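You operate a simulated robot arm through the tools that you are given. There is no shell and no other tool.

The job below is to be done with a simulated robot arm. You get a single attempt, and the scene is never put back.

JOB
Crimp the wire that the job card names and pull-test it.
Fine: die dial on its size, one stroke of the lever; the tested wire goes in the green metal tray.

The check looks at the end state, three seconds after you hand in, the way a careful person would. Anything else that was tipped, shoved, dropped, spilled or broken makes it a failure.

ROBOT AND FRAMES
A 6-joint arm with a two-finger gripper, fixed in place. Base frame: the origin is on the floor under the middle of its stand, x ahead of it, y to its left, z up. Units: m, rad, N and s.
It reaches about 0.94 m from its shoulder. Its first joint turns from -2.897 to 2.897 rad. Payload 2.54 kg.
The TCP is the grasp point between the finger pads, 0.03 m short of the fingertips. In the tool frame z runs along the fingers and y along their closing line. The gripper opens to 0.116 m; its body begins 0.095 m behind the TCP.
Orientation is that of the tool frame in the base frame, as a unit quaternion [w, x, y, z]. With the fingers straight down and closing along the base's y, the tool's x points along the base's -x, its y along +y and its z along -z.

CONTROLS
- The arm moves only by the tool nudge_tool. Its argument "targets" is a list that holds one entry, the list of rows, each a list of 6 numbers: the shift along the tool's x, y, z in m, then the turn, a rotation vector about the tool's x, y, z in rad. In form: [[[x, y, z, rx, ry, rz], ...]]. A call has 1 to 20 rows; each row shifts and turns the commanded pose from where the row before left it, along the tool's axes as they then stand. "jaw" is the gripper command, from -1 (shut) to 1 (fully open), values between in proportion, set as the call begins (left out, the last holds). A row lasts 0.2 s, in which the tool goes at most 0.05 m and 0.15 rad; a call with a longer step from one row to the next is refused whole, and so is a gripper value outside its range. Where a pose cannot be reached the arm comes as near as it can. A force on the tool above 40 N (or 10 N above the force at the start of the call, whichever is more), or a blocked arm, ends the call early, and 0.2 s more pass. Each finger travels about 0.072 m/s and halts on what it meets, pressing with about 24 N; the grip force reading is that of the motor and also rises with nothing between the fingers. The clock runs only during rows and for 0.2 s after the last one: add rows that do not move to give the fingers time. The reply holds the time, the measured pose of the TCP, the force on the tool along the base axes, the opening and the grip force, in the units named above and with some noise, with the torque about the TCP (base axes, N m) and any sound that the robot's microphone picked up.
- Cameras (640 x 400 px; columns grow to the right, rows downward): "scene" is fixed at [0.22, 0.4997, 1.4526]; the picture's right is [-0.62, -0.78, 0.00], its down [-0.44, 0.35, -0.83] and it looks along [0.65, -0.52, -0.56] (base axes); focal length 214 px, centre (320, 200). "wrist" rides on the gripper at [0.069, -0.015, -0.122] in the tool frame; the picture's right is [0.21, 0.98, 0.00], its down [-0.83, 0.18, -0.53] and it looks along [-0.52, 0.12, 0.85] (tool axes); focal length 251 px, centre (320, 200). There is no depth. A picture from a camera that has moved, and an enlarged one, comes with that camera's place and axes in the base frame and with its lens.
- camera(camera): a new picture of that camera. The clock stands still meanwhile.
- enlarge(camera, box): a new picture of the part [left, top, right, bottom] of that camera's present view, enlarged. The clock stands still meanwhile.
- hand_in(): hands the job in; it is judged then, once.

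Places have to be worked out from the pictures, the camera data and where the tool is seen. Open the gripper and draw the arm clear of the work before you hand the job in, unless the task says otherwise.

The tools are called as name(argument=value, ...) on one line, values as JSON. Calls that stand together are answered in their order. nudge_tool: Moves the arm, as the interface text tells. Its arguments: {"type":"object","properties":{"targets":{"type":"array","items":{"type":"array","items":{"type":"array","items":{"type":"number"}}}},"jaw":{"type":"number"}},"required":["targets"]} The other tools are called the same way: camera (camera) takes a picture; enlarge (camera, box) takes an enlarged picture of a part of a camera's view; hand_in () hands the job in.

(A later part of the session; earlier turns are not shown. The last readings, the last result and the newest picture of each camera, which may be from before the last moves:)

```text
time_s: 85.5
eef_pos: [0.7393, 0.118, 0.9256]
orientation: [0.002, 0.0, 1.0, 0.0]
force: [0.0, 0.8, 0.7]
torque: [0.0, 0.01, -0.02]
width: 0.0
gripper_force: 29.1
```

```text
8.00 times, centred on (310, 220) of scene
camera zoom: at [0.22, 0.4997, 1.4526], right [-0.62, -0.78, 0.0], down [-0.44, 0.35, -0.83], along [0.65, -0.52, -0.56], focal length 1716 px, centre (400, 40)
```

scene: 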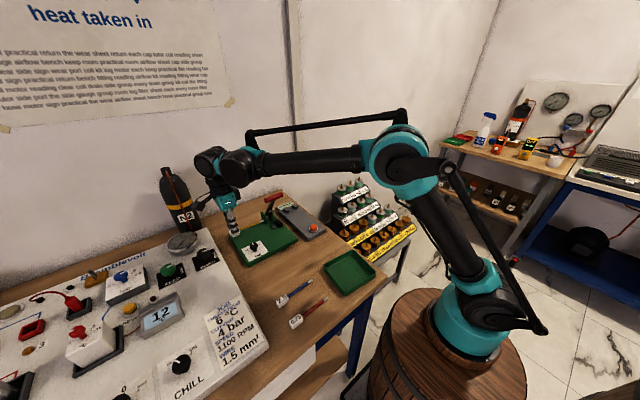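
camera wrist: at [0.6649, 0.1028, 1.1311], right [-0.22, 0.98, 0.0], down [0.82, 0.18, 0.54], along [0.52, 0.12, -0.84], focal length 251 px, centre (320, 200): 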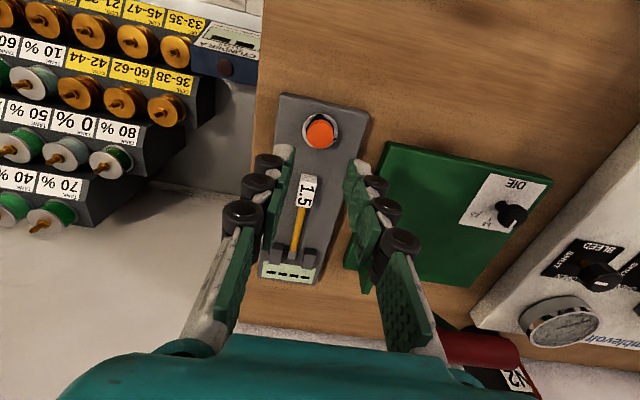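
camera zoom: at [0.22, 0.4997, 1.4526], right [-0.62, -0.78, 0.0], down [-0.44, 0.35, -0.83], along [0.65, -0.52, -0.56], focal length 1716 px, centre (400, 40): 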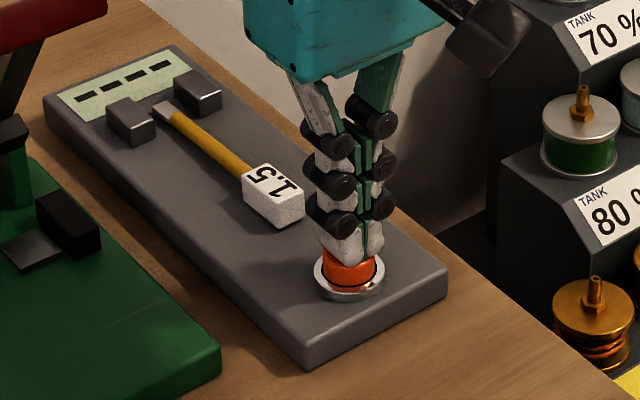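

nudge_tool(targets=[[[0, 0, 0.0015, 0, 0, 0], [0, 0, 0.0015, 0, 0, 0], [0, 0, 0, 0, 0, 0]]])

enlarge(camera="scene", box=[280, 195, 340, 245])

```text
time_s: 86.3
eef_pos: [0.7394, 0.1193, 0.9232]
orientation: [0.002, 0.0, 1.0, 0.0]
force: [0.8, -1.4, 2.0]
torque: [-0.01, -0.02, 0.03]
width: 0.0058
gripper_force: 28.7
```

```text
8.00 times, centred on (310, 220) of scene
camera zoom: at [0.22, 0.4997, 1.4526], right [-0.62, -0.78, 0.0], down [-0.44, 0.35, -0.83], along [0.65, -0.52, -0.56], focal length 1716 px, centre (400, 40)
```

zoom: 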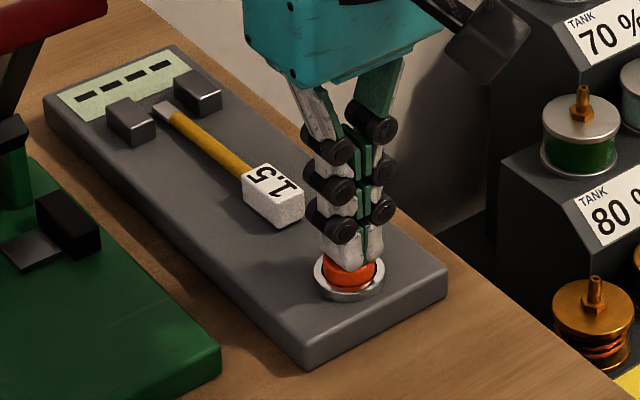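

The fingers were pushed apart a little (0.006 m), so I look closely at what is happening at the button.

enlarge(camera="wrist", box=[270, 120, 370, 200])

enlarge(camera="scene", box=[305, 210, 335, 235])

enlarge(camera="wrist", box=[260, 200, 380, 400])

```text
5.00 times, centred on (320, 160) of wrist
camera zoom: at [0.6694, 0.103, 1.0448], right [-0.22, 0.98, 0.0], down [0.82, 0.18, 0.54], along [0.52, 0.12, -0.84], focal length 1257 px, centre (320, 400)
```

zoom: 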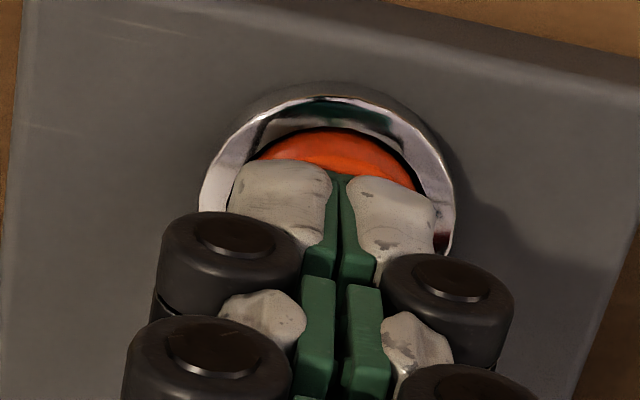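

```text
16.00 times, centred on (320, 222) of scene
camera zoom: at [0.22, 0.4997, 1.4526], right [-0.62, -0.78, 0.0], down [-0.44, 0.35, -0.83], along [0.65, -0.52, -0.56], focal length 3432 px, centre (320, -160)
```

zoom: 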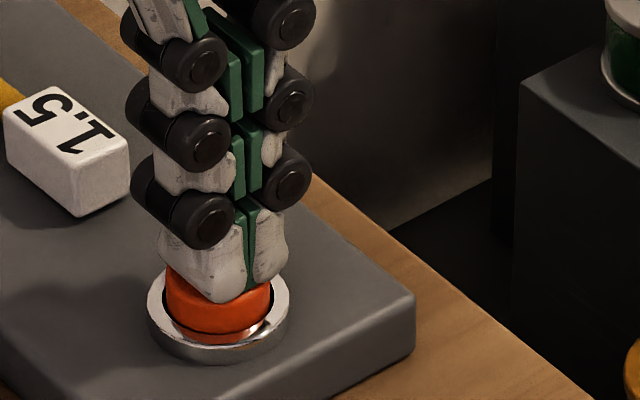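

```text
2.00 times, centred on (320, 300) of wrist
camera zoom: at [0.6694, 0.103, 1.0448], right [-0.22, 0.98, 0.0], down [0.82, 0.18, 0.54], along [0.52, 0.12, -0.84], focal length 503 px, centre (320, 0)
```

zoom: 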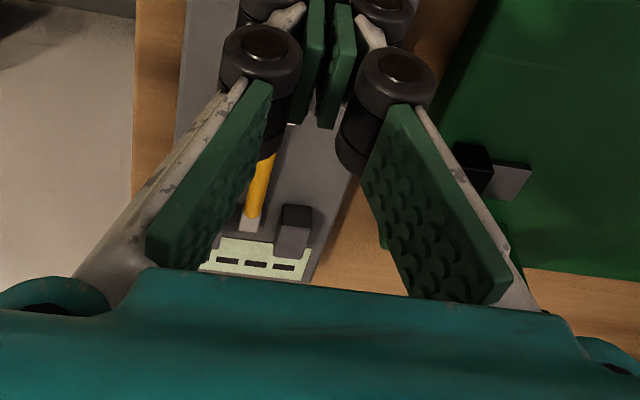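

The fingertips sit squarely on the orange cap and the finger joints flexed slightly, but the display still shows dashes. I press a bit further.

nudge_tool(targets=[[[0, 0, 0.0015, 0, 0, 0], [0, 0, 0.0015, 0, 0, 0], [0, 0, 0, 0, 0, 0]]])

enlarge(camera="scene", box=[280, 195, 340, 245])

enlarge(camera="wrist", box=[260, 200, 380, 400])

```text
time_s: 87.1
eef_pos: [0.7391, 0.1185, 0.9209]
orientation: [0.001, 0.0, 1.0, -0.001]
force: [1.2, 0.2, 4.3]
torque: [0.02, -0.03, 0.02]
width: 0.0061
gripper_force: 29.3
heard: click
```

```text
8.00 times, centred on (310, 220) of scene
camera zoom: at [0.22, 0.4997, 1.4526], right [-0.62, -0.78, 0.0], down [-0.44, 0.35, -0.83], along [0.65, -0.52, -0.56], focal length 1716 px, centre (400, 40)
```

zoom: 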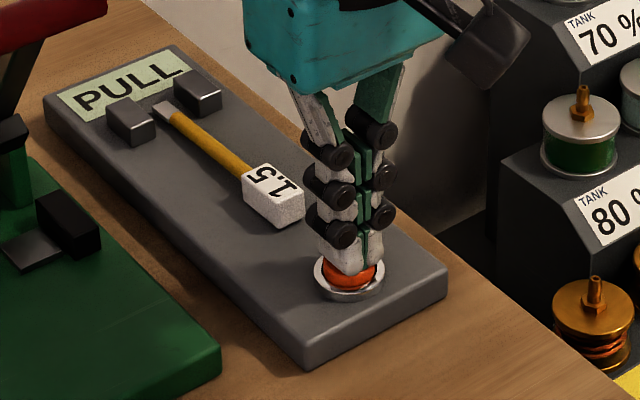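

```text
2.00 times, centred on (320, 300) of wrist
camera zoom: at [0.6693, 0.103, 1.0419], right [-0.22, 0.98, 0.0], down [0.82, 0.18, 0.54], along [0.52, 0.12, -0.84], focal length 503 px, centre (320, 0)
```

zoom: 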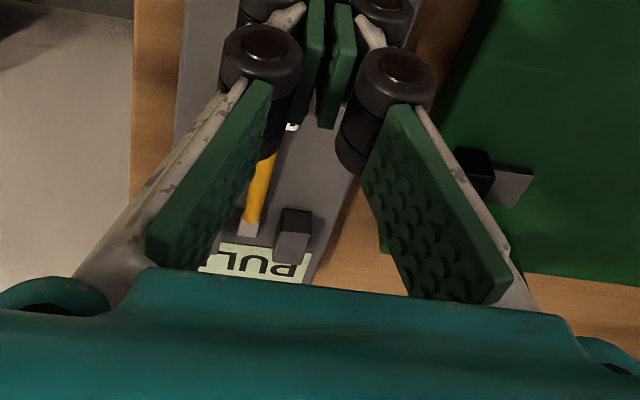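

The tester clicked and its display now reads "PULL". I release the button by rising a little and watch what the display does.

nudge_tool(targets=[[[0, 0, -0.004, 0, 0, 0], [0, 0, -0.008, 0, 0, 0], [0, 0, -0.015, 0, 0, 0], [0, 0, 0, 0, 0, 0]]])

enlarge(camera="scene", box=[275, 190, 335, 245])

```text
time_s: 88.1
eef_pos: [0.7401, 0.119, 0.947]
orientation: [0.002, 0.001, 1.0, 0.0]
force: [-0.1, 0.3, -0.2]
torque: [0.02, 0.0, 0.0]
width: 0.0004
gripper_force: 28.4
```

```text
7.27 times, centred on (305, 218) of scene
camera zoom: at [0.22, 0.4997, 1.4526], right [-0.62, -0.78, 0.0], down [-0.44, 0.35, -0.83], along [0.65, -0.52, -0.56], focal length 1560 px, centre (429, 73)
```

zoom: 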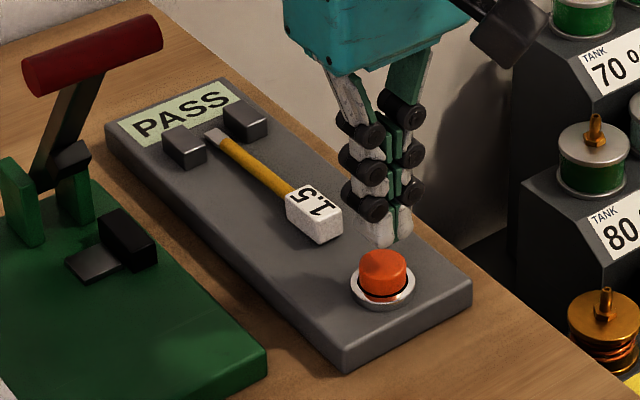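

The display shows PASS, so the pull test is done. I go back above the label block to retrieve the wire.

nudge_tool(targets=[[[0, 0, -0.022, 0, 0, 0], [0, 0, -0.02, 0, 0, 0], [-0.02, 0, 0, 0, 0, 0], [-0.022, 0, 0, 0, 0, 0], [-0.02, 0, 0, 0, 0, 0], [0, 0, 0.02, 0, 0, 0], [0, 0, 0.02, 0, 0, 0], [0, 0, 0, 0, 0, 0]]], jaw=-0.37)

enlarge(camera="wrist", box=[240, 90, 400, 310])

enlarge(camera="scene", box=[275, 185, 335, 240])

```text
time_s: 89.9
eef_pos: [0.8012, 0.1173, 0.9492]
orientation: [0.001, -0.001, 1.0, 0.0]
force: [0.6, -0.4, 0.9]
torque: [0.01, 0.03, 0.02]
width: 0.0365
gripper_force: 0.1
```

```text
1.82 times, centred on (320, 200) of wrist
camera zoom: at [0.7309, 0.1031, 1.0712], right [-0.22, 0.98, 0.0], down [0.82, 0.18, 0.54], along [0.52, 0.12, -0.84], focal length 457 px, centre (320, 200)
```

zoom: 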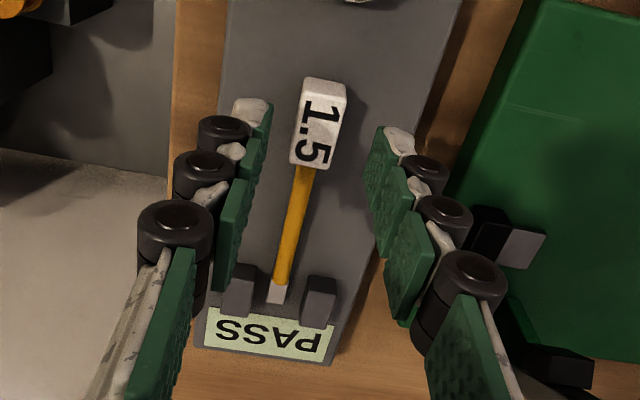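

```text
7.27 times, centred on (305, 212) of scene
camera zoom: at [0.22, 0.4997, 1.4526], right [-0.62, -0.78, 0.0], down [-0.44, 0.35, -0.83], along [0.65, -0.52, -0.56], focal length 1560 px, centre (429, 109)
```

zoom: 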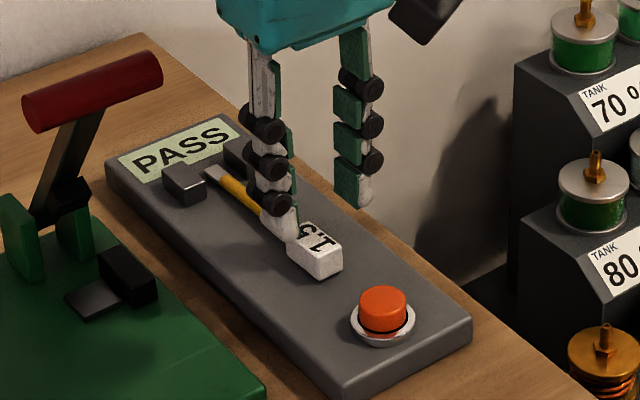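

The block centre is at about (0.806, 0.119). I shift 4 mm, descend to the tester surface, and grip.

nudge_tool(targets=[[[-0.004, 0.001, 0.012, 0, 0, 0], [0, 0, 0.014, 0, 0, 0], [0, 0, 0.008, 0, 0, 0], [0, 0, 0.003, 0, 0, 0], [0, 0, 0, 0, 0, 0]]])

nudge_tool(targets=[[[0, 0, 0.001, 0, 0, 0], [0, 0, 0, 0, 0, 0]]])

nudge_tool(targets=[[[0, 0, 0.001, 0, 0, 0], [0, 0, 0, 0, 0, 0]]])

```text
time_s: 91.1
eef_pos: [0.8049, 0.1197, 0.9124]
orientation: [0.002, 0.0, 1.0, 0.0]
force: [0.4, 0.6, -0.3]
torque: [-0.01, -0.01, 0.0]
width: 0.0367
gripper_force: 0.0
```

```text
time_s: 91.7
eef_pos: [0.805, 0.1199, 0.9107]
orientation: [0.002, 0.0, 1.0, -0.001]
force: [0.7, 0.6, 0.8]
torque: [-0.02, 0.0, 0.02]
width: 0.0368
gripper_force: 0.0
```

```text
time_s: 92.3
eef_pos: [0.8054, 0.1192, 0.9095]
orientation: [0.002, 0.0, 1.0, 0.0]
force: [0.0, 0.2, 0.5]
torque: [-0.03, 0.01, -0.01]
width: 0.0366
gripper_force: 0.1
```

Still no contact at 0.9098, so there is about 1 mm left. I close on the block here and lift slowly.

nudge_tool(targets=[[[0, 0, 0.0005, 0, 0, 0], [0, 0, 0, 0, 0, 0]]])

nudge_tool(targets=[[[0, 0, 0, 0, 0, 0], [0, 0, 0, 0, 0, 0], [0, 0, 0, 0, 0, 0], [0, 0, 0, 0, 0, 0], [0, 0, 0, 0, 0, 0]]], jaw=-1)

nudge_tool(targets=[[[0, 0, -0.002, 0, 0, 0], [0, 0, -0.002, 0, 0, 0], [0, 0, -0.002, 0, 0, 0], [0, 0, -0.003, 0, 0, 0], [0, 0, -0.004, 0, 0, 0], [0, 0, 0, 0, 0, 0]]])

enlarge(camera="wrist", box=[240, 110, 400, 310])

enlarge(camera="scene", box=[275, 185, 335, 240])

```text
time_s: 92.9
eef_pos: [0.8056, 0.1192, 0.9101]
orientation: [0.002, -0.001, 1.0, -0.001]
force: [1.3, 0.5, 4.7]
torque: [-0.01, 0.0, -0.01]
width: 0.0367
gripper_force: 0.0
```

```text
time_s: 94.1
eef_pos: [0.804, 0.1197, 0.9094]
orientation: [0.002, 0.0, 1.0, 0.0]
force: [-0.3, 0.1, 0.1]
torque: [0.01, 0.0, -0.01]
width: 0.0169
gripper_force: 24.0
```

```text
time_s: 95.5
eef_pos: [0.8054, 0.1204, 0.9233]
orientation: [0.002, 0.0, 1.0, -0.001]
force: [0.5, -1.1, 0.1]
torque: [0.03, 0.0, -0.03]
width: 0.0168
gripper_force: 23.7
```

```text
2.00 times, centred on (320, 210) of wrist
camera zoom: at [0.7356, 0.1041, 1.0448], right [-0.22, 0.98, 0.0], down [0.82, 0.18, 0.54], along [0.52, 0.12, -0.84], focal length 503 px, centre (320, 180)
```

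zoom: 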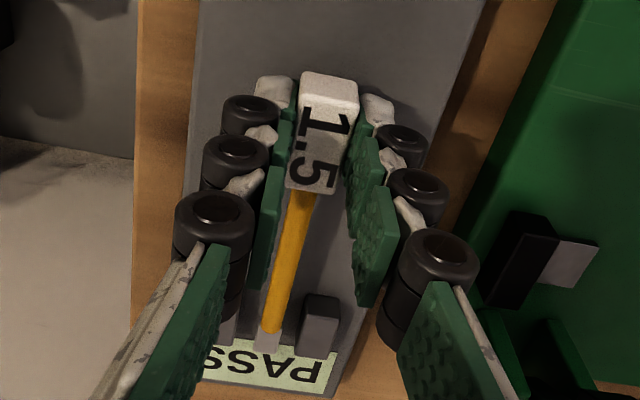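

```text
7.27 times, centred on (305, 212) of scene
camera zoom: at [0.22, 0.4997, 1.4526], right [-0.62, -0.78, 0.0], down [-0.44, 0.35, -0.83], along [0.65, -0.52, -0.56], focal length 1560 px, centre (429, 109)
```

zoom: 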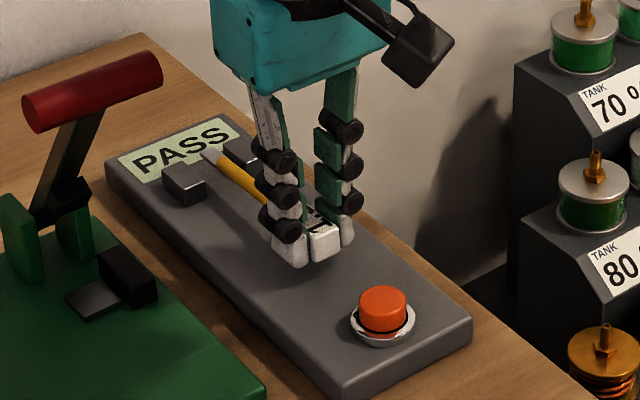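

The wire is gripped and off the tester. I raise it further and look at the tray to plan the placement.

nudge_tool(targets=[[[0, 0, -0.006, 0, 0, 0], [0, 0, -0.012, 0, 0, 0], [0, 0, -0.016, 0, 0, 0], [0, 0, -0.016, 0, 0, 0], [0, 0, -0.01, 0, 0, 0], [0, 0, -0.004, 0, 0, 0], [0, 0, 0, 0, 0, 0]]])

enlarge(camera="scene", box=[310, 240, 390, 305])

enlarge(camera="scene", box=[230, 180, 400, 340])

```text
time_s: 97.1
eef_pos: [0.8048, 0.1207, 0.9866]
orientation: [0.002, -0.001, 1.0, -0.001]
force: [0.3, -0.1, -0.1]
torque: [-0.03, 0.03, -0.04]
width: 0.0166
gripper_force: 24.0
```

```text
6.15 times, centred on (350, 272) of scene
camera zoom: at [0.22, 0.4997, 1.4526], right [-0.62, -0.78, 0.0], down [-0.44, 0.35, -0.83], along [0.65, -0.52, -0.56], focal length 1320 px, centre (135, -246)
```

zoom: 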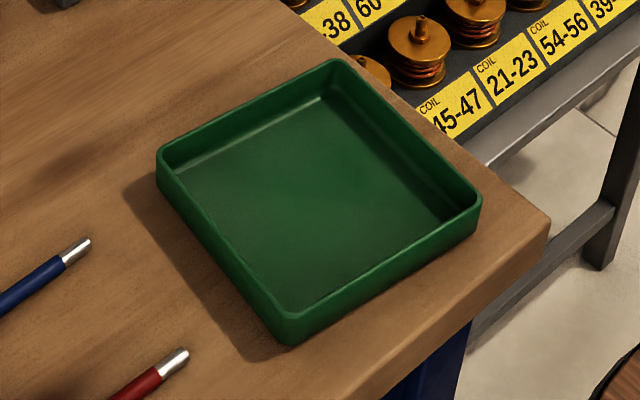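

```text
2.50 times, centred on (315, 260) of scene
camera zoom: at [0.22, 0.4997, 1.4526], right [-0.62, -0.78, 0.0], down [-0.44, 0.35, -0.83], along [0.65, -0.52, -0.56], focal length 536 px, centre (332, 50)
```

zoom: 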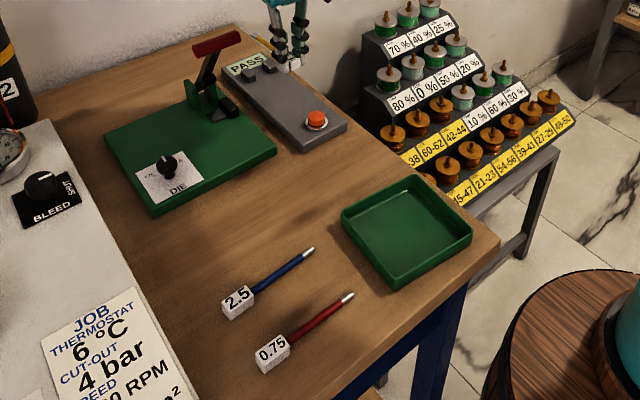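

The tray's rim corners work out at about (0.577, 0.200), (0.565, 0.076), (0.451, 0.086) and (0.464, 0.211), centred at about (0.514, 0.143). The 0.128 m wire therefore has to lie diagonally. I carry it back toward the tray, keeping it level and slow.

nudge_tool(targets=[[[0.006, 0, 0, 0, 0, 0], [0.012, 0, 0, 0, 0, 0], [0.016, 0, 0, 0, 0, 0], [0.018, 0, 0, 0, 0, 0], [0.018, 0, 0, 0, 0, 0], [0.018, 0, 0, 0, 0, 0], [0.018, 0, 0, 0, 0, 0], [0.018, 0, 0, 0, 0, 0], [0.018, 0, 0, 0, 0, 0], [0.018, 0, 0, 0, 0, 0], [0.018, 0, 0, 0, 0, 0], [0.018, 0, 0, 0, 0, 0], [0.018, 0, 0, 0, 0, 0], [0.018, 0, 0, 0, 0, 0], [0.018, 0, 0, 0, 0, 0], [0.018, 0, 0, 0, 0, 0], [0.016, 0, 0, 0, 0, 0], [0.01, 0, 0, 0, 0, 0], [0.005, 0, 0, 0, 0, 0], [0, 0, 0, 0, 0, 0]]])

camera(camera="wrist")

```text
time_s: 101.3
eef_pos: [0.5049, 0.1191, 0.9851]
orientation: [0.002, -0.001, 1.0, -0.001]
force: [0.3, -0.3, -0.2]
torque: [0.02, 0.03, 0.02]
width: 0.0166
gripper_force: 23.4
```

```text
taken
camera wrist: at [0.4365, 0.104, 1.1077], right [-0.22, 0.98, 0.0], down [0.82, 0.18, 0.54], along [0.52, 0.12, -0.84], focal length 251 px, centre (320, 200)
```

wrist: 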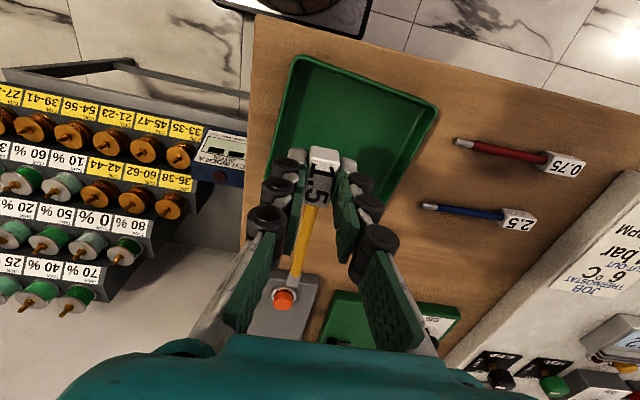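

enlarge(camera="wrist", box=[240, 40, 460, 240])

```text
2.00 times, centred on (350, 140) of wrist
camera zoom: at [0.4365, 0.104, 1.1077], right [-0.22, 0.98, 0.0], down [0.82, 0.18, 0.54], along [0.52, 0.12, -0.84], focal length 503 px, centre (260, 320)
```

zoom: 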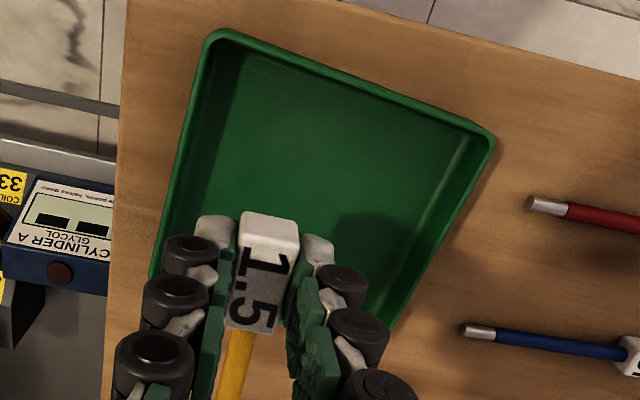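

The wire nearly spans the tray's diagonal, so gripping the block by its rear leaves no finger room inside the walls. I will first set the wire down on the clear table at about (0.63, 0.235), already turned to the diagonal angle. Then I regrip it further forward.

nudge_tool(targets=[[[-0.005, 0.005, 0, 0, 0, 0], [-0.01, 0.009, 0, 0, 0, 0], [-0.013, 0.012, 0, 0, 0, 0], [-0.014, 0.013, 0, 0, 0, 0], [-0.014, 0.013, 0, 0, 0, 0], [-0.014, 0.013, 0, 0, 0, 0], [-0.014, 0.013, 0, 0, 0, 0], [-0.014, 0.013, 0, 0, 0, 0], [-0.013, 0.012, 0, 0, 0, 0], [-0.009, 0.008, 0, 0, 0, 0], [-0.005, 0.005, 0, 0, 0, 0], [0, 0, 0, 0, 0, 0.06], [0, 0, 0, 0, 0, 0.12], [0, 0, 0, 0, 0, 0.14], [0, 0, 0, 0, 0, 0.14], [0, 0, 0, 0, 0, 0.14], [0, 0, 0, 0, 0, 0.14], [0, 0, 0, 0, 0, 0.13], [0, 0, 0, 0, 0, 0.08], [0, 0, 0, 0, 0, 0.031]]])

camera(camera="wrist")

enlarge(camera="scene", box=[240, 190, 380, 310])

```text
time_s: 105.5
eef_pos: [0.6301, 0.2355, 0.9859]
orientation: [0.002, 0.471, 0.882, 0.001]
force: [1.0, -0.7, 0.2]
torque: [-0.01, -0.03, 0.03]
width: 0.0168
gripper_force: 24.2
```

```text
taken
camera wrist: at [0.5792, 0.2845, 1.1085], right [0.69, 0.72, 0.0], down [0.61, -0.59, 0.54], along [0.39, -0.37, -0.84], focal length 251 px, centre (320, 200)
```

wrist: 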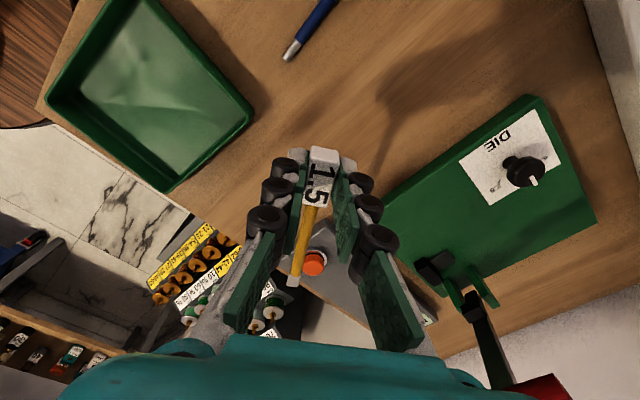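

```text
3.33 times, centred on (310, 250) of scene
camera zoom: at [0.22, 0.4997, 1.4526], right [-0.62, -0.78, 0.0], down [-0.44, 0.35, -0.83], along [0.65, -0.52, -0.56], focal length 715 px, centre (353, 33)
```

zoom: 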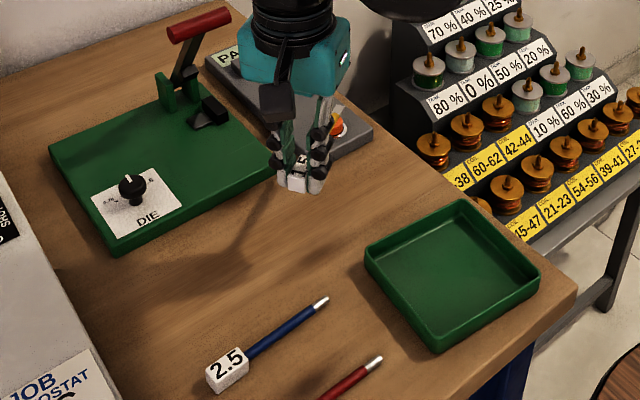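

Turned to 56°. I shift slightly for clearance from tester and tray, and lower onto the table.

nudge_tool(targets=[[[0.007, 0.001, 0, 0, 0, 0], [0.01, 0.001, 0.004, 0, 0, 0], [0.005, 0.001, 0.01, 0, 0, 0], [0, 0, 0.014, 0, 0, 0], [0, 0, 0.016, 0, 0, 0], [0, 0, 0.016, 0, 0, 0], [0, 0, 0.014, 0, 0, 0], [0, 0, 0.01, 0, 0, 0], [0, 0, 0.006, 0, 0, 0], [0, 0, 0.002, 0, 0, 0], [0, 0, 0, 0, 0, 0]]])

nudge_tool(targets=[[[0, 0, 0.001, 0, 0, 0], [0, 0, 0, 0, 0, 0]]])

nudge_tool(targets=[[[0, 0, 0.001, 0, 0, 0], [0, 0, 0, 0, 0, 0]]])

```text
time_s: 107.9
eef_pos: [0.6216, 0.2557, 0.8947]
orientation: [0.001, 0.471, 0.882, 0.002]
force: [-0.7, -0.1, 0.1]
torque: [0.02, -0.01, 0.01]
width: 0.0167
gripper_force: 24.0
```

```text
time_s: 108.5
eef_pos: [0.6217, 0.2567, 0.8936]
orientation: [0.001, 0.471, 0.882, 0.001]
force: [0.3, -0.3, -0.6]
torque: [0.01, 0.01, 0.0]
width: 0.0167
gripper_force: 23.9
```

```text
time_s: 109.1
eef_pos: [0.6235, 0.2556, 0.892]
orientation: [0.003, 0.471, 0.882, 0.001]
force: [-0.4, -0.1, -0.4]
torque: [-0.03, -0.02, 0.01]
width: 0.0171
gripper_force: 23.9
```

nudge_tool(targets=[[[0, 0, 0.001, 0, 0, 0], [0, 0, 0, 0, 0, 0]]])

nudge_tool(targets=[[[0, 0, 0.0008, 0, 0, 0], [0, 0, 0, 0, 0, 0]]])

```text
time_s: 109.7
eef_pos: [0.6215, 0.257, 0.8909]
orientation: [0.001, 0.471, 0.882, 0.001]
force: [0.6, 0.0, 0.5]
torque: [0.02, -0.01, 0.0]
width: 0.0169
gripper_force: 24.0
```

```text
time_s: 110.3
eef_pos: [0.6213, 0.2549, 0.89]
orientation: [0.002, 0.471, 0.882, 0.001]
force: [-0.5, -0.1, 0.2]
torque: [0.03, 0.03, 0.01]
width: 0.0169
gripper_force: 24.2
```

The block is within a millimetre of the table, so I release it here and look.

nudge_tool(targets=[[[0, 0, 0, 0, 0, 0], [0, 0, 0, 0, 0, 0], [0, 0, 0, 0, 0, 0]]], jaw=-0.37)

enlarge(camera="wrist", box=[240, 110, 400, 310])

enlarge(camera="scene", box=[260, 210, 370, 310])

```text
time_s: 111.1
eef_pos: [0.6211, 0.2569, 0.8926]
orientation: [0.001, 0.471, 0.882, 0.001]
force: [-0.4, -0.6, -0.5]
torque: [0.02, 0.01, -0.04]
width: 0.0365
gripper_force: 0.0
```

```text
2.00 times, centred on (320, 210) of wrist
camera zoom: at [0.5697, 0.3043, 1.0127], right [0.69, 0.72, 0.0], down [0.61, -0.59, 0.54], along [0.39, -0.37, -0.84], focal length 503 px, centre (320, 180)
```

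zoom: 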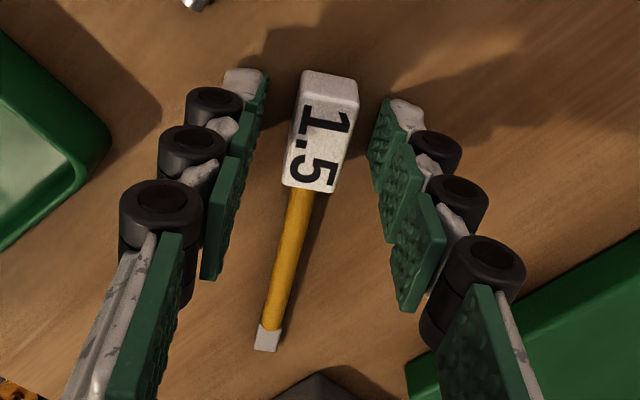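

```text
4.00 times, centred on (315, 260) of scene
camera zoom: at [0.22, 0.4997, 1.4526], right [-0.62, -0.78, 0.0], down [-0.44, 0.35, -0.83], along [0.65, -0.52, -0.56], focal length 858 px, centre (340, -40)
```

zoom: 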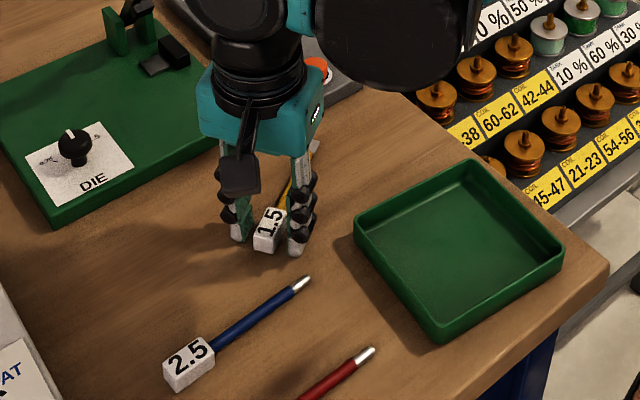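

The wire is down cleanly. I slide the open fingers 16 mm forward along the wire so they will hold the front half of the block, then close.

nudge_tool(targets=[[[0, 0, -0.002, 0, 0, 0], [-0.005, 0, 0, 0, 0, 0], [-0.006, 0, 0, 0, 0, 0], [-0.005, 0, 0, 0, 0, 0], [0, 0, 0.0018, 0, 0, 0], [0, 0, 0, 0, 0, 0]]])

enlarge(camera="wrist", box=[240, 110, 400, 310])

```text
time_s: 112.5
eef_pos: [0.6309, 0.2429, 0.891]
orientation: [0.002, 0.472, 0.882, 0.002]
force: [-1.0, -0.1, -0.2]
torque: [-0.04, 0.02, -0.01]
width: 0.0362
gripper_force: 0.1
```

```text
2.00 times, centred on (320, 210) of wrist
camera zoom: at [0.5785, 0.2909, 1.0129], right [0.69, 0.72, 0.0], down [0.61, -0.59, 0.54], along [0.39, -0.37, -0.84], focal length 503 px, centre (320, 180)
```

zoom: 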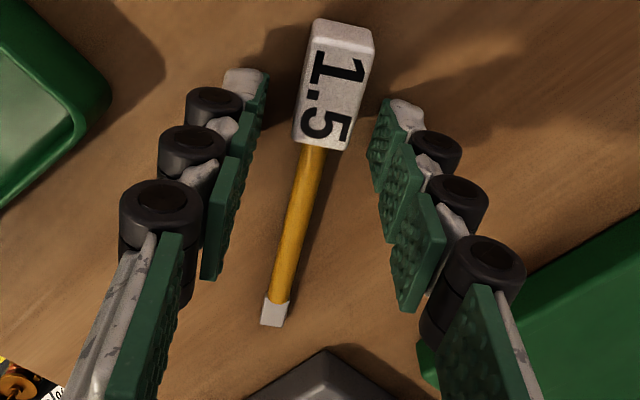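

nudge_tool(targets=[[[0, 0.002, 0, 0, 0, 0], [0, 0, 0, 0, 0, 0]]])

nudge_tool(targets=[[[0, 0, 0, 0, 0, 0], [0, 0, 0, 0, 0, 0], [0, 0, 0, 0, 0, 0], [0, 0, 0, 0, 0, 0], [0, 0, 0, 0, 0, 0]]], jaw=-1)

nudge_tool(targets=[[[0, 0, -0.002, 0, 0, 0], [0, 0, -0.002, 0, 0, 0], [0, 0, -0.002, 0, 0, 0], [0, 0, -0.003, 0, 0, 0], [0, 0, -0.004, 0, 0, 0], [0, 0, 0, 0, 0, 0]]])

enlarge(camera="wrist", box=[240, 110, 400, 310])

enlarge(camera="scene", box=[270, 215, 350, 285])

```text
time_s: 113.1
eef_pos: [0.6319, 0.243, 0.8904]
orientation: [0.001, 0.471, 0.882, 0.0]
force: [-0.1, 0.1, -0.1]
torque: [0.01, -0.02, 0.05]
width: 0.0365
gripper_force: 0.1
```

```text
time_s: 114.3
eef_pos: [0.6321, 0.2436, 0.8907]
orientation: [0.001, 0.471, 0.882, 0.002]
force: [1.3, -0.2, 0.3]
torque: [0.01, 0.0, 0.01]
width: 0.0169
gripper_force: 23.8
```

```text
time_s: 115.7
eef_pos: [0.6325, 0.2439, 0.9035]
orientation: [0.002, 0.471, 0.882, 0.001]
force: [-0.3, 0.6, 0.8]
torque: [0.06, 0.0, 0.01]
width: 0.0169
gripper_force: 24.1
```

```text
2.00 times, centred on (320, 210) of wrist
camera zoom: at [0.5801, 0.292, 1.0257], right [0.69, 0.72, 0.0], down [0.61, -0.59, 0.54], along [0.39, -0.37, -0.84], focal length 503 px, centre (320, 180)
```

zoom: 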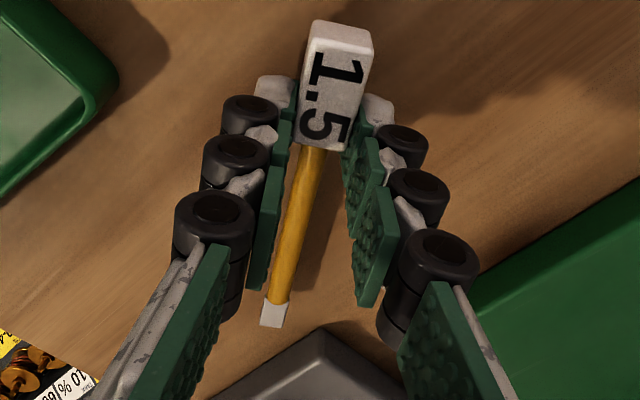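

```text
5.71 times, centred on (310, 250) of scene
camera zoom: at [0.22, 0.4997, 1.4526], right [-0.62, -0.78, 0.0], down [-0.44, 0.35, -0.83], along [0.65, -0.52, -0.56], focal length 1226 px, centre (377, -86)
```

zoom: 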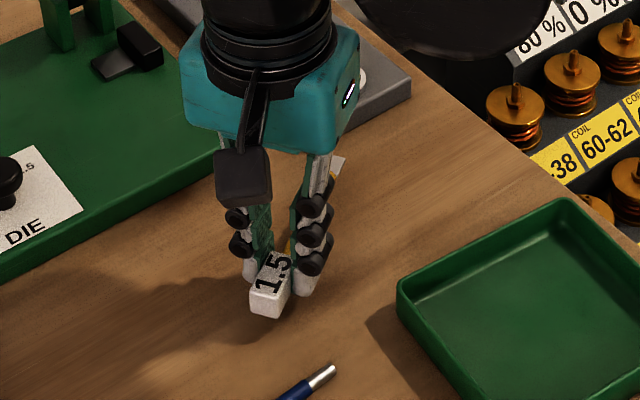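

It's held at the block's front half. I lift to z ≈ 0.95 and move over the tray, so the wire's middle sits over the tray centre with TCP target about (0.497, 0.169).

nudge_tool(targets=[[[0, 0, -0.006, 0, 0, 0], [0, 0, -0.012, 0, 0, 0], [0, 0, -0.014, 0, 0, 0], [0, 0, -0.01, 0, 0, 0], [0, 0, -0.005, 0, 0, 0], [0.001, -0.006, 0, 0, 0, 0], [0.001, -0.012, 0, 0, 0, 0], [0.0012, -0.016, 0, 0, 0, 0], [0.0015, -0.018, 0, 0, 0, 0], [0.0015, -0.018, 0, 0, 0, 0], [0.0015, -0.018, 0, 0, 0, 0], [0.0015, -0.018, 0, 0, 0, 0], [0.0015, -0.018, 0, 0, 0, 0], [0.001, -0.014, 0, 0, 0, 0], [0.001, -0.01, 0, 0, 0, 0], [0.0005, -0.0056, 0, 0, 0, 0], [0, 0, 0, 0, 0, 0]]])

camera(camera="wrist")

enlarge(camera="wrist", box=[160, 90, 480, 330])

enlarge(camera="scene", box=[300, 220, 400, 310])

```text
time_s: 119.3
eef_pos: [0.4972, 0.1696, 0.9501]
orientation: [0.002, 0.471, 0.882, 0.001]
force: [0.4, 0.7, -0.3]
torque: [-0.01, -0.05, -0.02]
width: 0.0168
gripper_force: 23.9
```

```text
taken
camera wrist: at [0.4449, 0.2172, 1.0722], right [0.69, 0.72, 0.0], down [0.61, -0.59, 0.54], along [0.39, -0.37, -0.84], focal length 251 px, centre (320, 200)
```

wrist: 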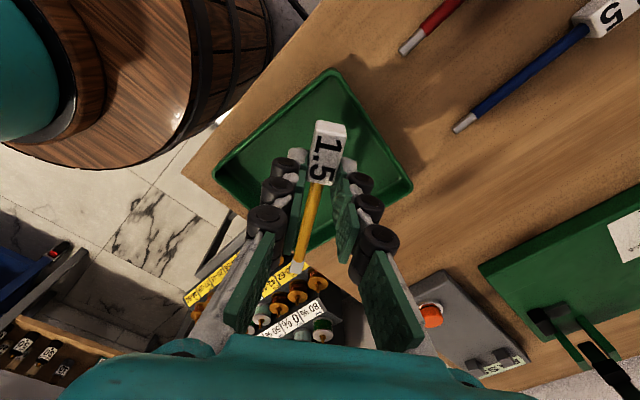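

```text
1.67 times, centred on (320, 210) of wrist
camera zoom: at [0.4449, 0.2172, 1.0722], right [0.69, 0.72, 0.0], down [0.61, -0.59, 0.54], along [0.39, -0.37, -0.84], focal length 419 px, centre (320, 183)
```

zoom: 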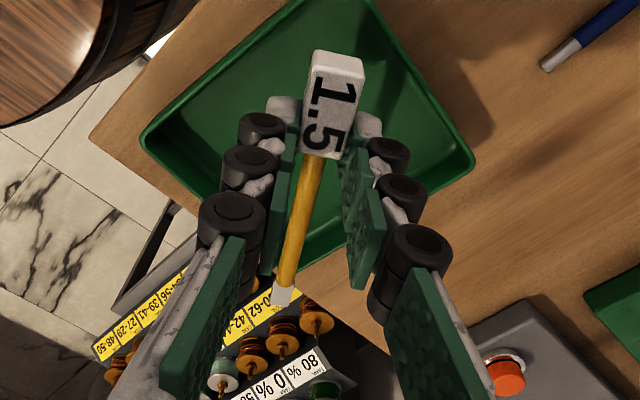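

```text
4.44 times, centred on (350, 265) of scene
camera zoom: at [0.22, 0.4997, 1.4526], right [-0.62, -0.78, 0.0], down [-0.44, 0.35, -0.83], along [0.65, -0.52, -0.56], focal length 953 px, centre (187, -89)
```

zoom: 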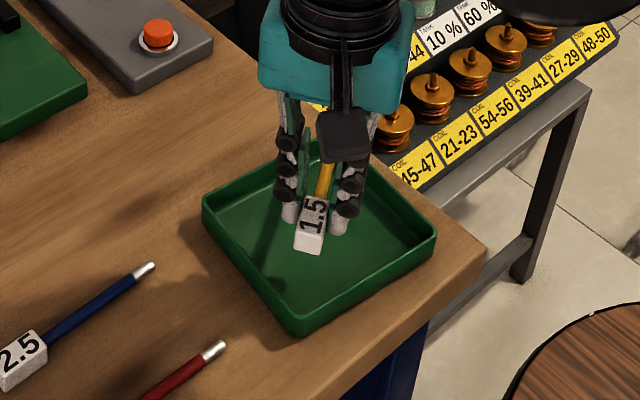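

This view refines the tray corners to A(0.453, 0.085), B(0.464, 0.213) and C(0.582, 0.199), giving a centre of about (0.516, 0.142). I shift about 8 mm for even margins and lower into the tray.

nudge_tool(targets=[[[-0.003, 0.002, 0, 0, 0, 0], [-0.0037, 0.0026, 0, 0, 0, 0], [0, 0, 0.006, 0, 0, 0], [0, 0, 0.01, 0, 0, 0], [0, 0, 0.012, 0, 0, 0], [0, 0, 0.008, 0, 0, 0], [0, 0, 0.003, 0, 0, 0], [0, 0, 0, 0, 0, 0]]])

enlarge(camera="wrist", box=[160, 60, 480, 300])

enlarge(camera="scene", box=[310, 230, 390, 310])

```text
time_s: 121.1
eef_pos: [0.5044, 0.1655, 0.9118]
orientation: [0.001, 0.471, 0.882, 0.001]
force: [0.2, 0.4, -0.2]
torque: [-0.01, 0.03, 0.03]
width: 0.0168
gripper_force: 24.1
```

```text
1.67 times, centred on (320, 180) of wrist
camera zoom: at [0.4529, 0.2145, 1.0332], right [0.69, 0.72, 0.0], down [0.61, -0.59, 0.54], along [0.39, -0.37, -0.84], focal length 419 px, centre (320, 233)
```

zoom: 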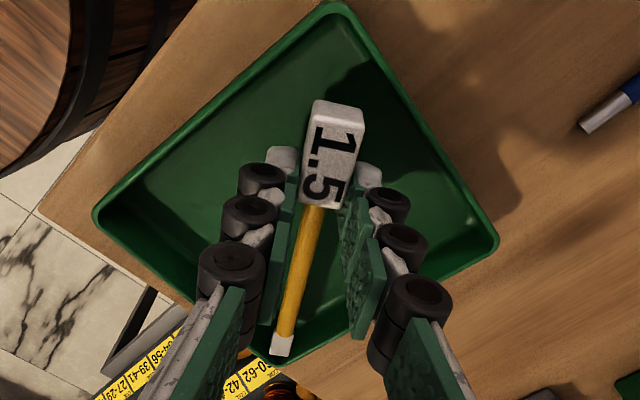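

```text
5.00 times, centred on (350, 270) of scene
camera zoom: at [0.22, 0.4997, 1.4526], right [-0.62, -0.78, 0.0], down [-0.44, 0.35, -0.83], along [0.65, -0.52, -0.56], focal length 1072 px, centre (170, -150)
```

zoom: 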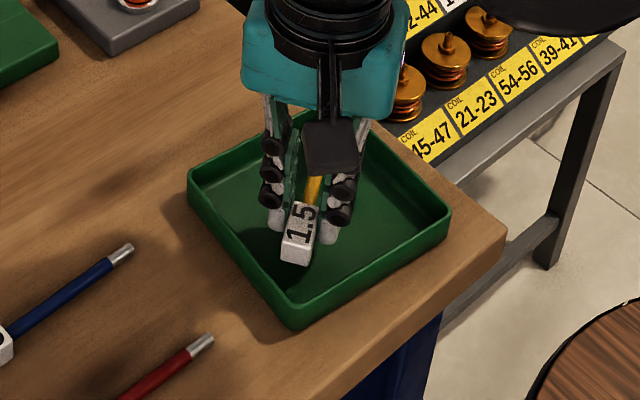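

The wire is inside the tray outline on all sides. I continue down gently until it touches the tray floor.

nudge_tool(targets=[[[0, 0, 0.004, 0, 0, 0], [0, 0, 0.005, 0, 0, 0], [0, 0, 0.003, 0, 0, 0], [0, 0, 0.001, 0, 0, 0], [0, 0, 0, 0, 0, 0]]])

enlarge(camera="wrist", box=[160, 60, 480, 300])

enlarge(camera="scene", box=[310, 230, 390, 310])

```text
time_s: 122.3
eef_pos: [0.5049, 0.1662, 0.898]
orientation: [0.001, 0.471, 0.882, 0.002]
force: [-0.4, 0.9, -0.4]
torque: [0.0, 0.0, 0.0]
width: 0.0169
gripper_force: 23.9
```

```text
1.67 times, centred on (320, 180) of wrist
camera zoom: at [0.4527, 0.2147, 1.0201], right [0.69, 0.72, 0.0], down [0.61, -0.59, 0.54], along [0.39, -0.37, -0.84], focal length 419 px, centre (320, 233)
```

zoom: 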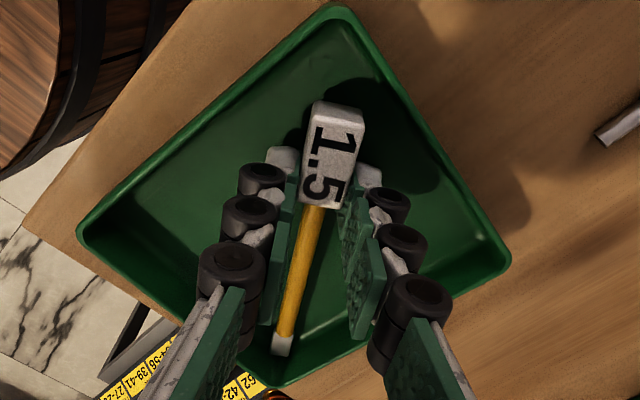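

```text
5.00 times, centred on (350, 270) of scene
camera zoom: at [0.22, 0.4997, 1.4526], right [-0.62, -0.78, 0.0], down [-0.44, 0.35, -0.83], along [0.65, -0.52, -0.56], focal length 1072 px, centre (170, -150)
```

zoom: 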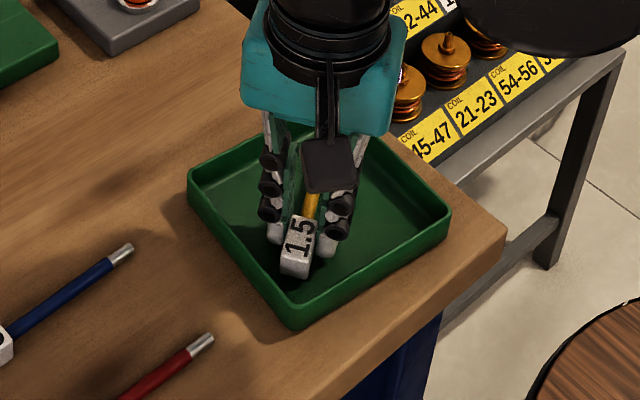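

nudge_tool(targets=[[[0, 0, 0.001, 0, 0, 0], [0, 0, 0.001, 0, 0, 0], [0, 0, 0.001, 0, 0, 0], [0, 0, 0, 0, 0, 0]]])

nudge_tool(targets=[[[0, 0, 0.001, 0, 0, 0], [0, 0, 0, 0, 0, 0]]])

```text
time_s: 123.3
eef_pos: [0.5048, 0.1674, 0.8944]
orientation: [0.002, 0.471, 0.882, 0.001]
force: [-0.1, 0.9, -0.6]
torque: [-0.01, -0.02, 0.02]
width: 0.0168
gripper_force: 24.3
```

```text
time_s: 123.9
eef_pos: [0.5047, 0.1654, 0.895]
orientation: [0.001, 0.471, 0.882, 0.001]
force: [0.9, 0.0, 12.3]
torque: [-0.26, -0.18, 0.04]
width: 0.0167
gripper_force: 24.1
```

The block has touched the tray floor. I ease up 0.8 mm and release with a small opening.

nudge_tool(targets=[[[0, 0, -0.0008, 0, 0, 0], [0, 0, 0, 0, 0, 0]]])

nudge_tool(targets=[[[0, 0, 0, 0, 0, 0], [0, 0, 0, 0, 0, 0], [0, 0, 0, 0, 0, 0]]], jaw=-0.53)

enlarge(camera="wrist", box=[160, 60, 480, 300])

enlarge(camera="scene", box=[310, 230, 390, 310])

```text
time_s: 124.5
eef_pos: [0.5039, 0.1671, 0.8952]
orientation: [0.002, 0.472, 0.882, 0.001]
force: [-0.4, 0.6, 0.0]
torque: [-0.03, -0.03, -0.03]
width: 0.0168
gripper_force: 24.1
```

```text
time_s: 125.3
eef_pos: [0.5038, 0.1664, 0.8946]
orientation: [0.001, 0.471, 0.882, 0.002]
force: [0.2, 0.6, -0.4]
torque: [0.02, -0.01, 0.02]
width: 0.027
gripper_force: 0.0
```

```text
1.67 times, centred on (320, 180) of wrist
camera zoom: at [0.4528, 0.2146, 1.0171], right [0.69, 0.72, 0.0], down [0.61, -0.59, 0.54], along [0.39, -0.37, -0.84], focal length 419 px, centre (320, 233)
```

zoom: 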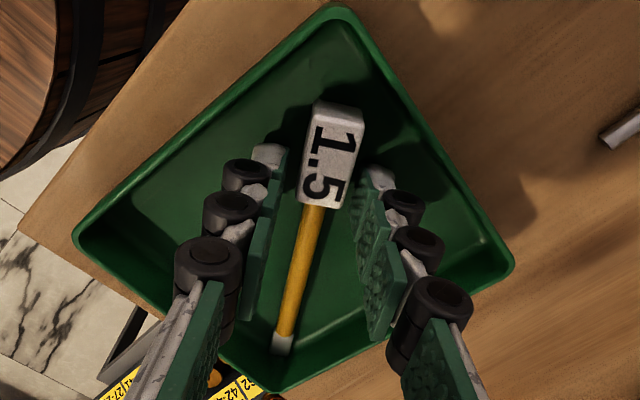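

```text
5.00 times, centred on (350, 270) of scene
camera zoom: at [0.22, 0.4997, 1.4526], right [-0.62, -0.78, 0.0], down [-0.44, 0.35, -0.83], along [0.65, -0.52, -0.56], focal length 1072 px, centre (170, -150)
```

zoom: 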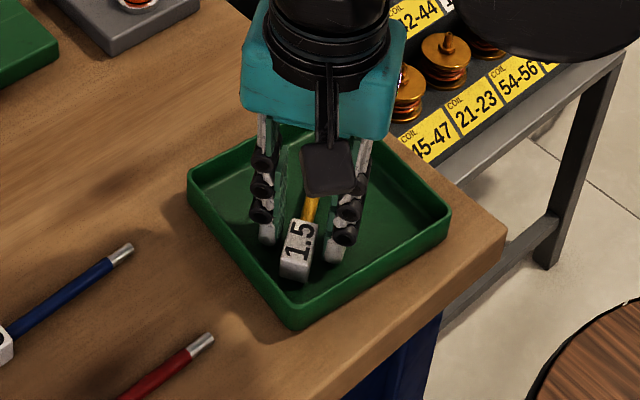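

The wire lies fully inside the tray and is released. I rise straight up slowly, then higher, and check everything.

nudge_tool(targets=[[[0, 0, -0.005, 0, 0, 0], [0, 0, -0.01, 0, 0, 0], [0, 0, -0.02, 0, 0, 0], [0, 0, -0.03, 0, 0, 0], [0, 0, -0.04, 0, 0, 0], [0, 0, -0.04, 0, 0, 0], [0, 0, -0.04, 0, 0, 0], [0, 0, -0.04, 0, 0, 0], [0, 0, -0.04, 0, 0, 0], [0, 0, -0.03, 0, 0, 0]]])

camera(camera="wrist")

camera(camera="scene")

enlarge(camera="scene", box=[310, 230, 390, 310])

```text
time_s: 127.5
eef_pos: [0.5034, 0.1655, 1.1913]
orientation: [0.001, 0.471, 0.882, 0.001]
force: [0.4, 0.5, 0.6]
torque: [-0.02, 0.0, -0.01]
width: 0.0271
gripper_force: 0.0
```

```text
taken
camera wrist: at [0.4513, 0.2134, 1.3133], right [0.69, 0.72, 0.0], down [0.61, -0.59, 0.54], along [0.39, -0.37, -0.84], focal length 251 px, centre (320, 200)
```

wrist: 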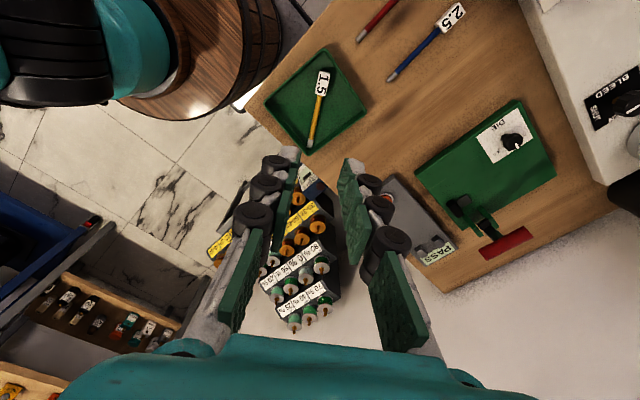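

```text
taken
```

scene: 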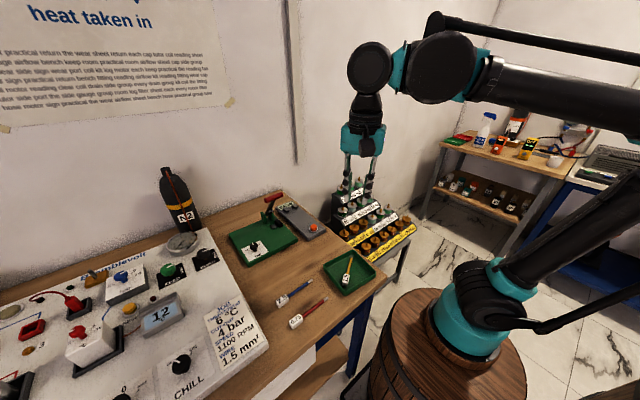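

```text
5.00 times, centred on (350, 270) of scene
camera zoom: at [0.22, 0.4997, 1.4526], right [-0.62, -0.78, 0.0], down [-0.44, 0.35, -0.83], along [0.65, -0.52, -0.56], focal length 1072 px, centre (170, -150)
```

zoom: 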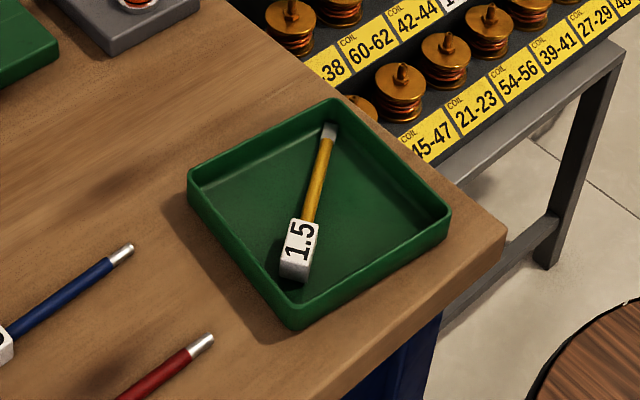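

enlarge(camera="wrist", box=[250, 40, 380, 160])

enlarge(camera="scene", box=[225, 180, 335, 270])

enlarge(camera="scene", box=[235, 235, 275, 260])

```text
3.33 times, centred on (315, 100) of wrist
camera zoom: at [0.4513, 0.2134, 1.3133], right [0.69, 0.72, 0.0], down [0.61, -0.59, 0.54], along [0.39, -0.37, -0.84], focal length 838 px, centre (337, 533)
```

zoom: 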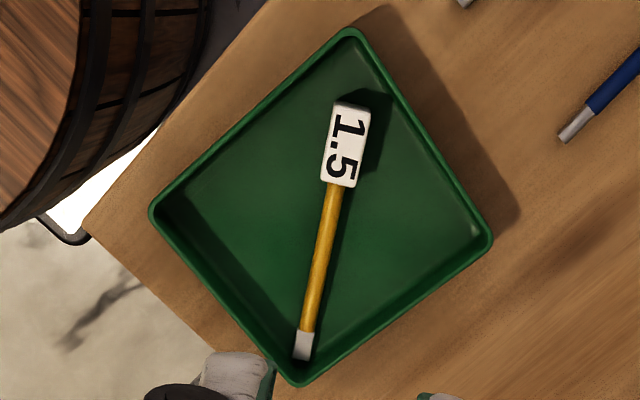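

```text
4.44 times, centred on (280, 225) of scene
camera zoom: at [0.22, 0.4997, 1.4526], right [-0.62, -0.78, 0.0], down [-0.44, 0.35, -0.83], along [0.65, -0.52, -0.56], focal length 953 px, centre (498, 89)
```

zoom: 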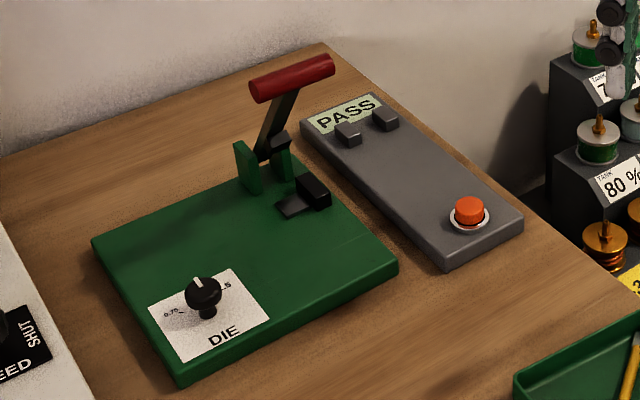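

```text
16.00 times, centred on (255, 248) of scene
camera zoom: at [0.22, 0.4997, 1.4526], right [-0.62, -0.78, 0.0], down [-0.44, 0.35, -0.83], along [0.65, -0.52, -0.56], focal length 3432 px, centre (1360, -560)
```

zoom: 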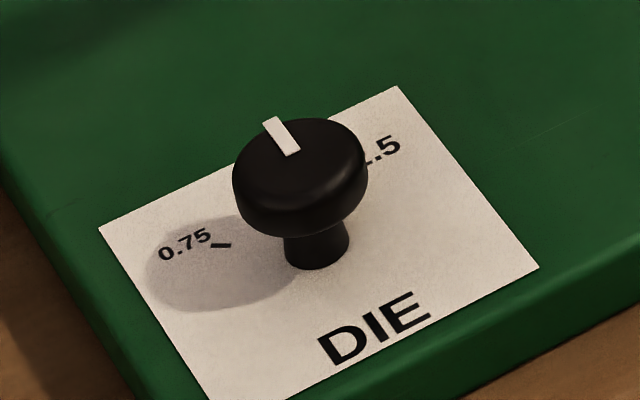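

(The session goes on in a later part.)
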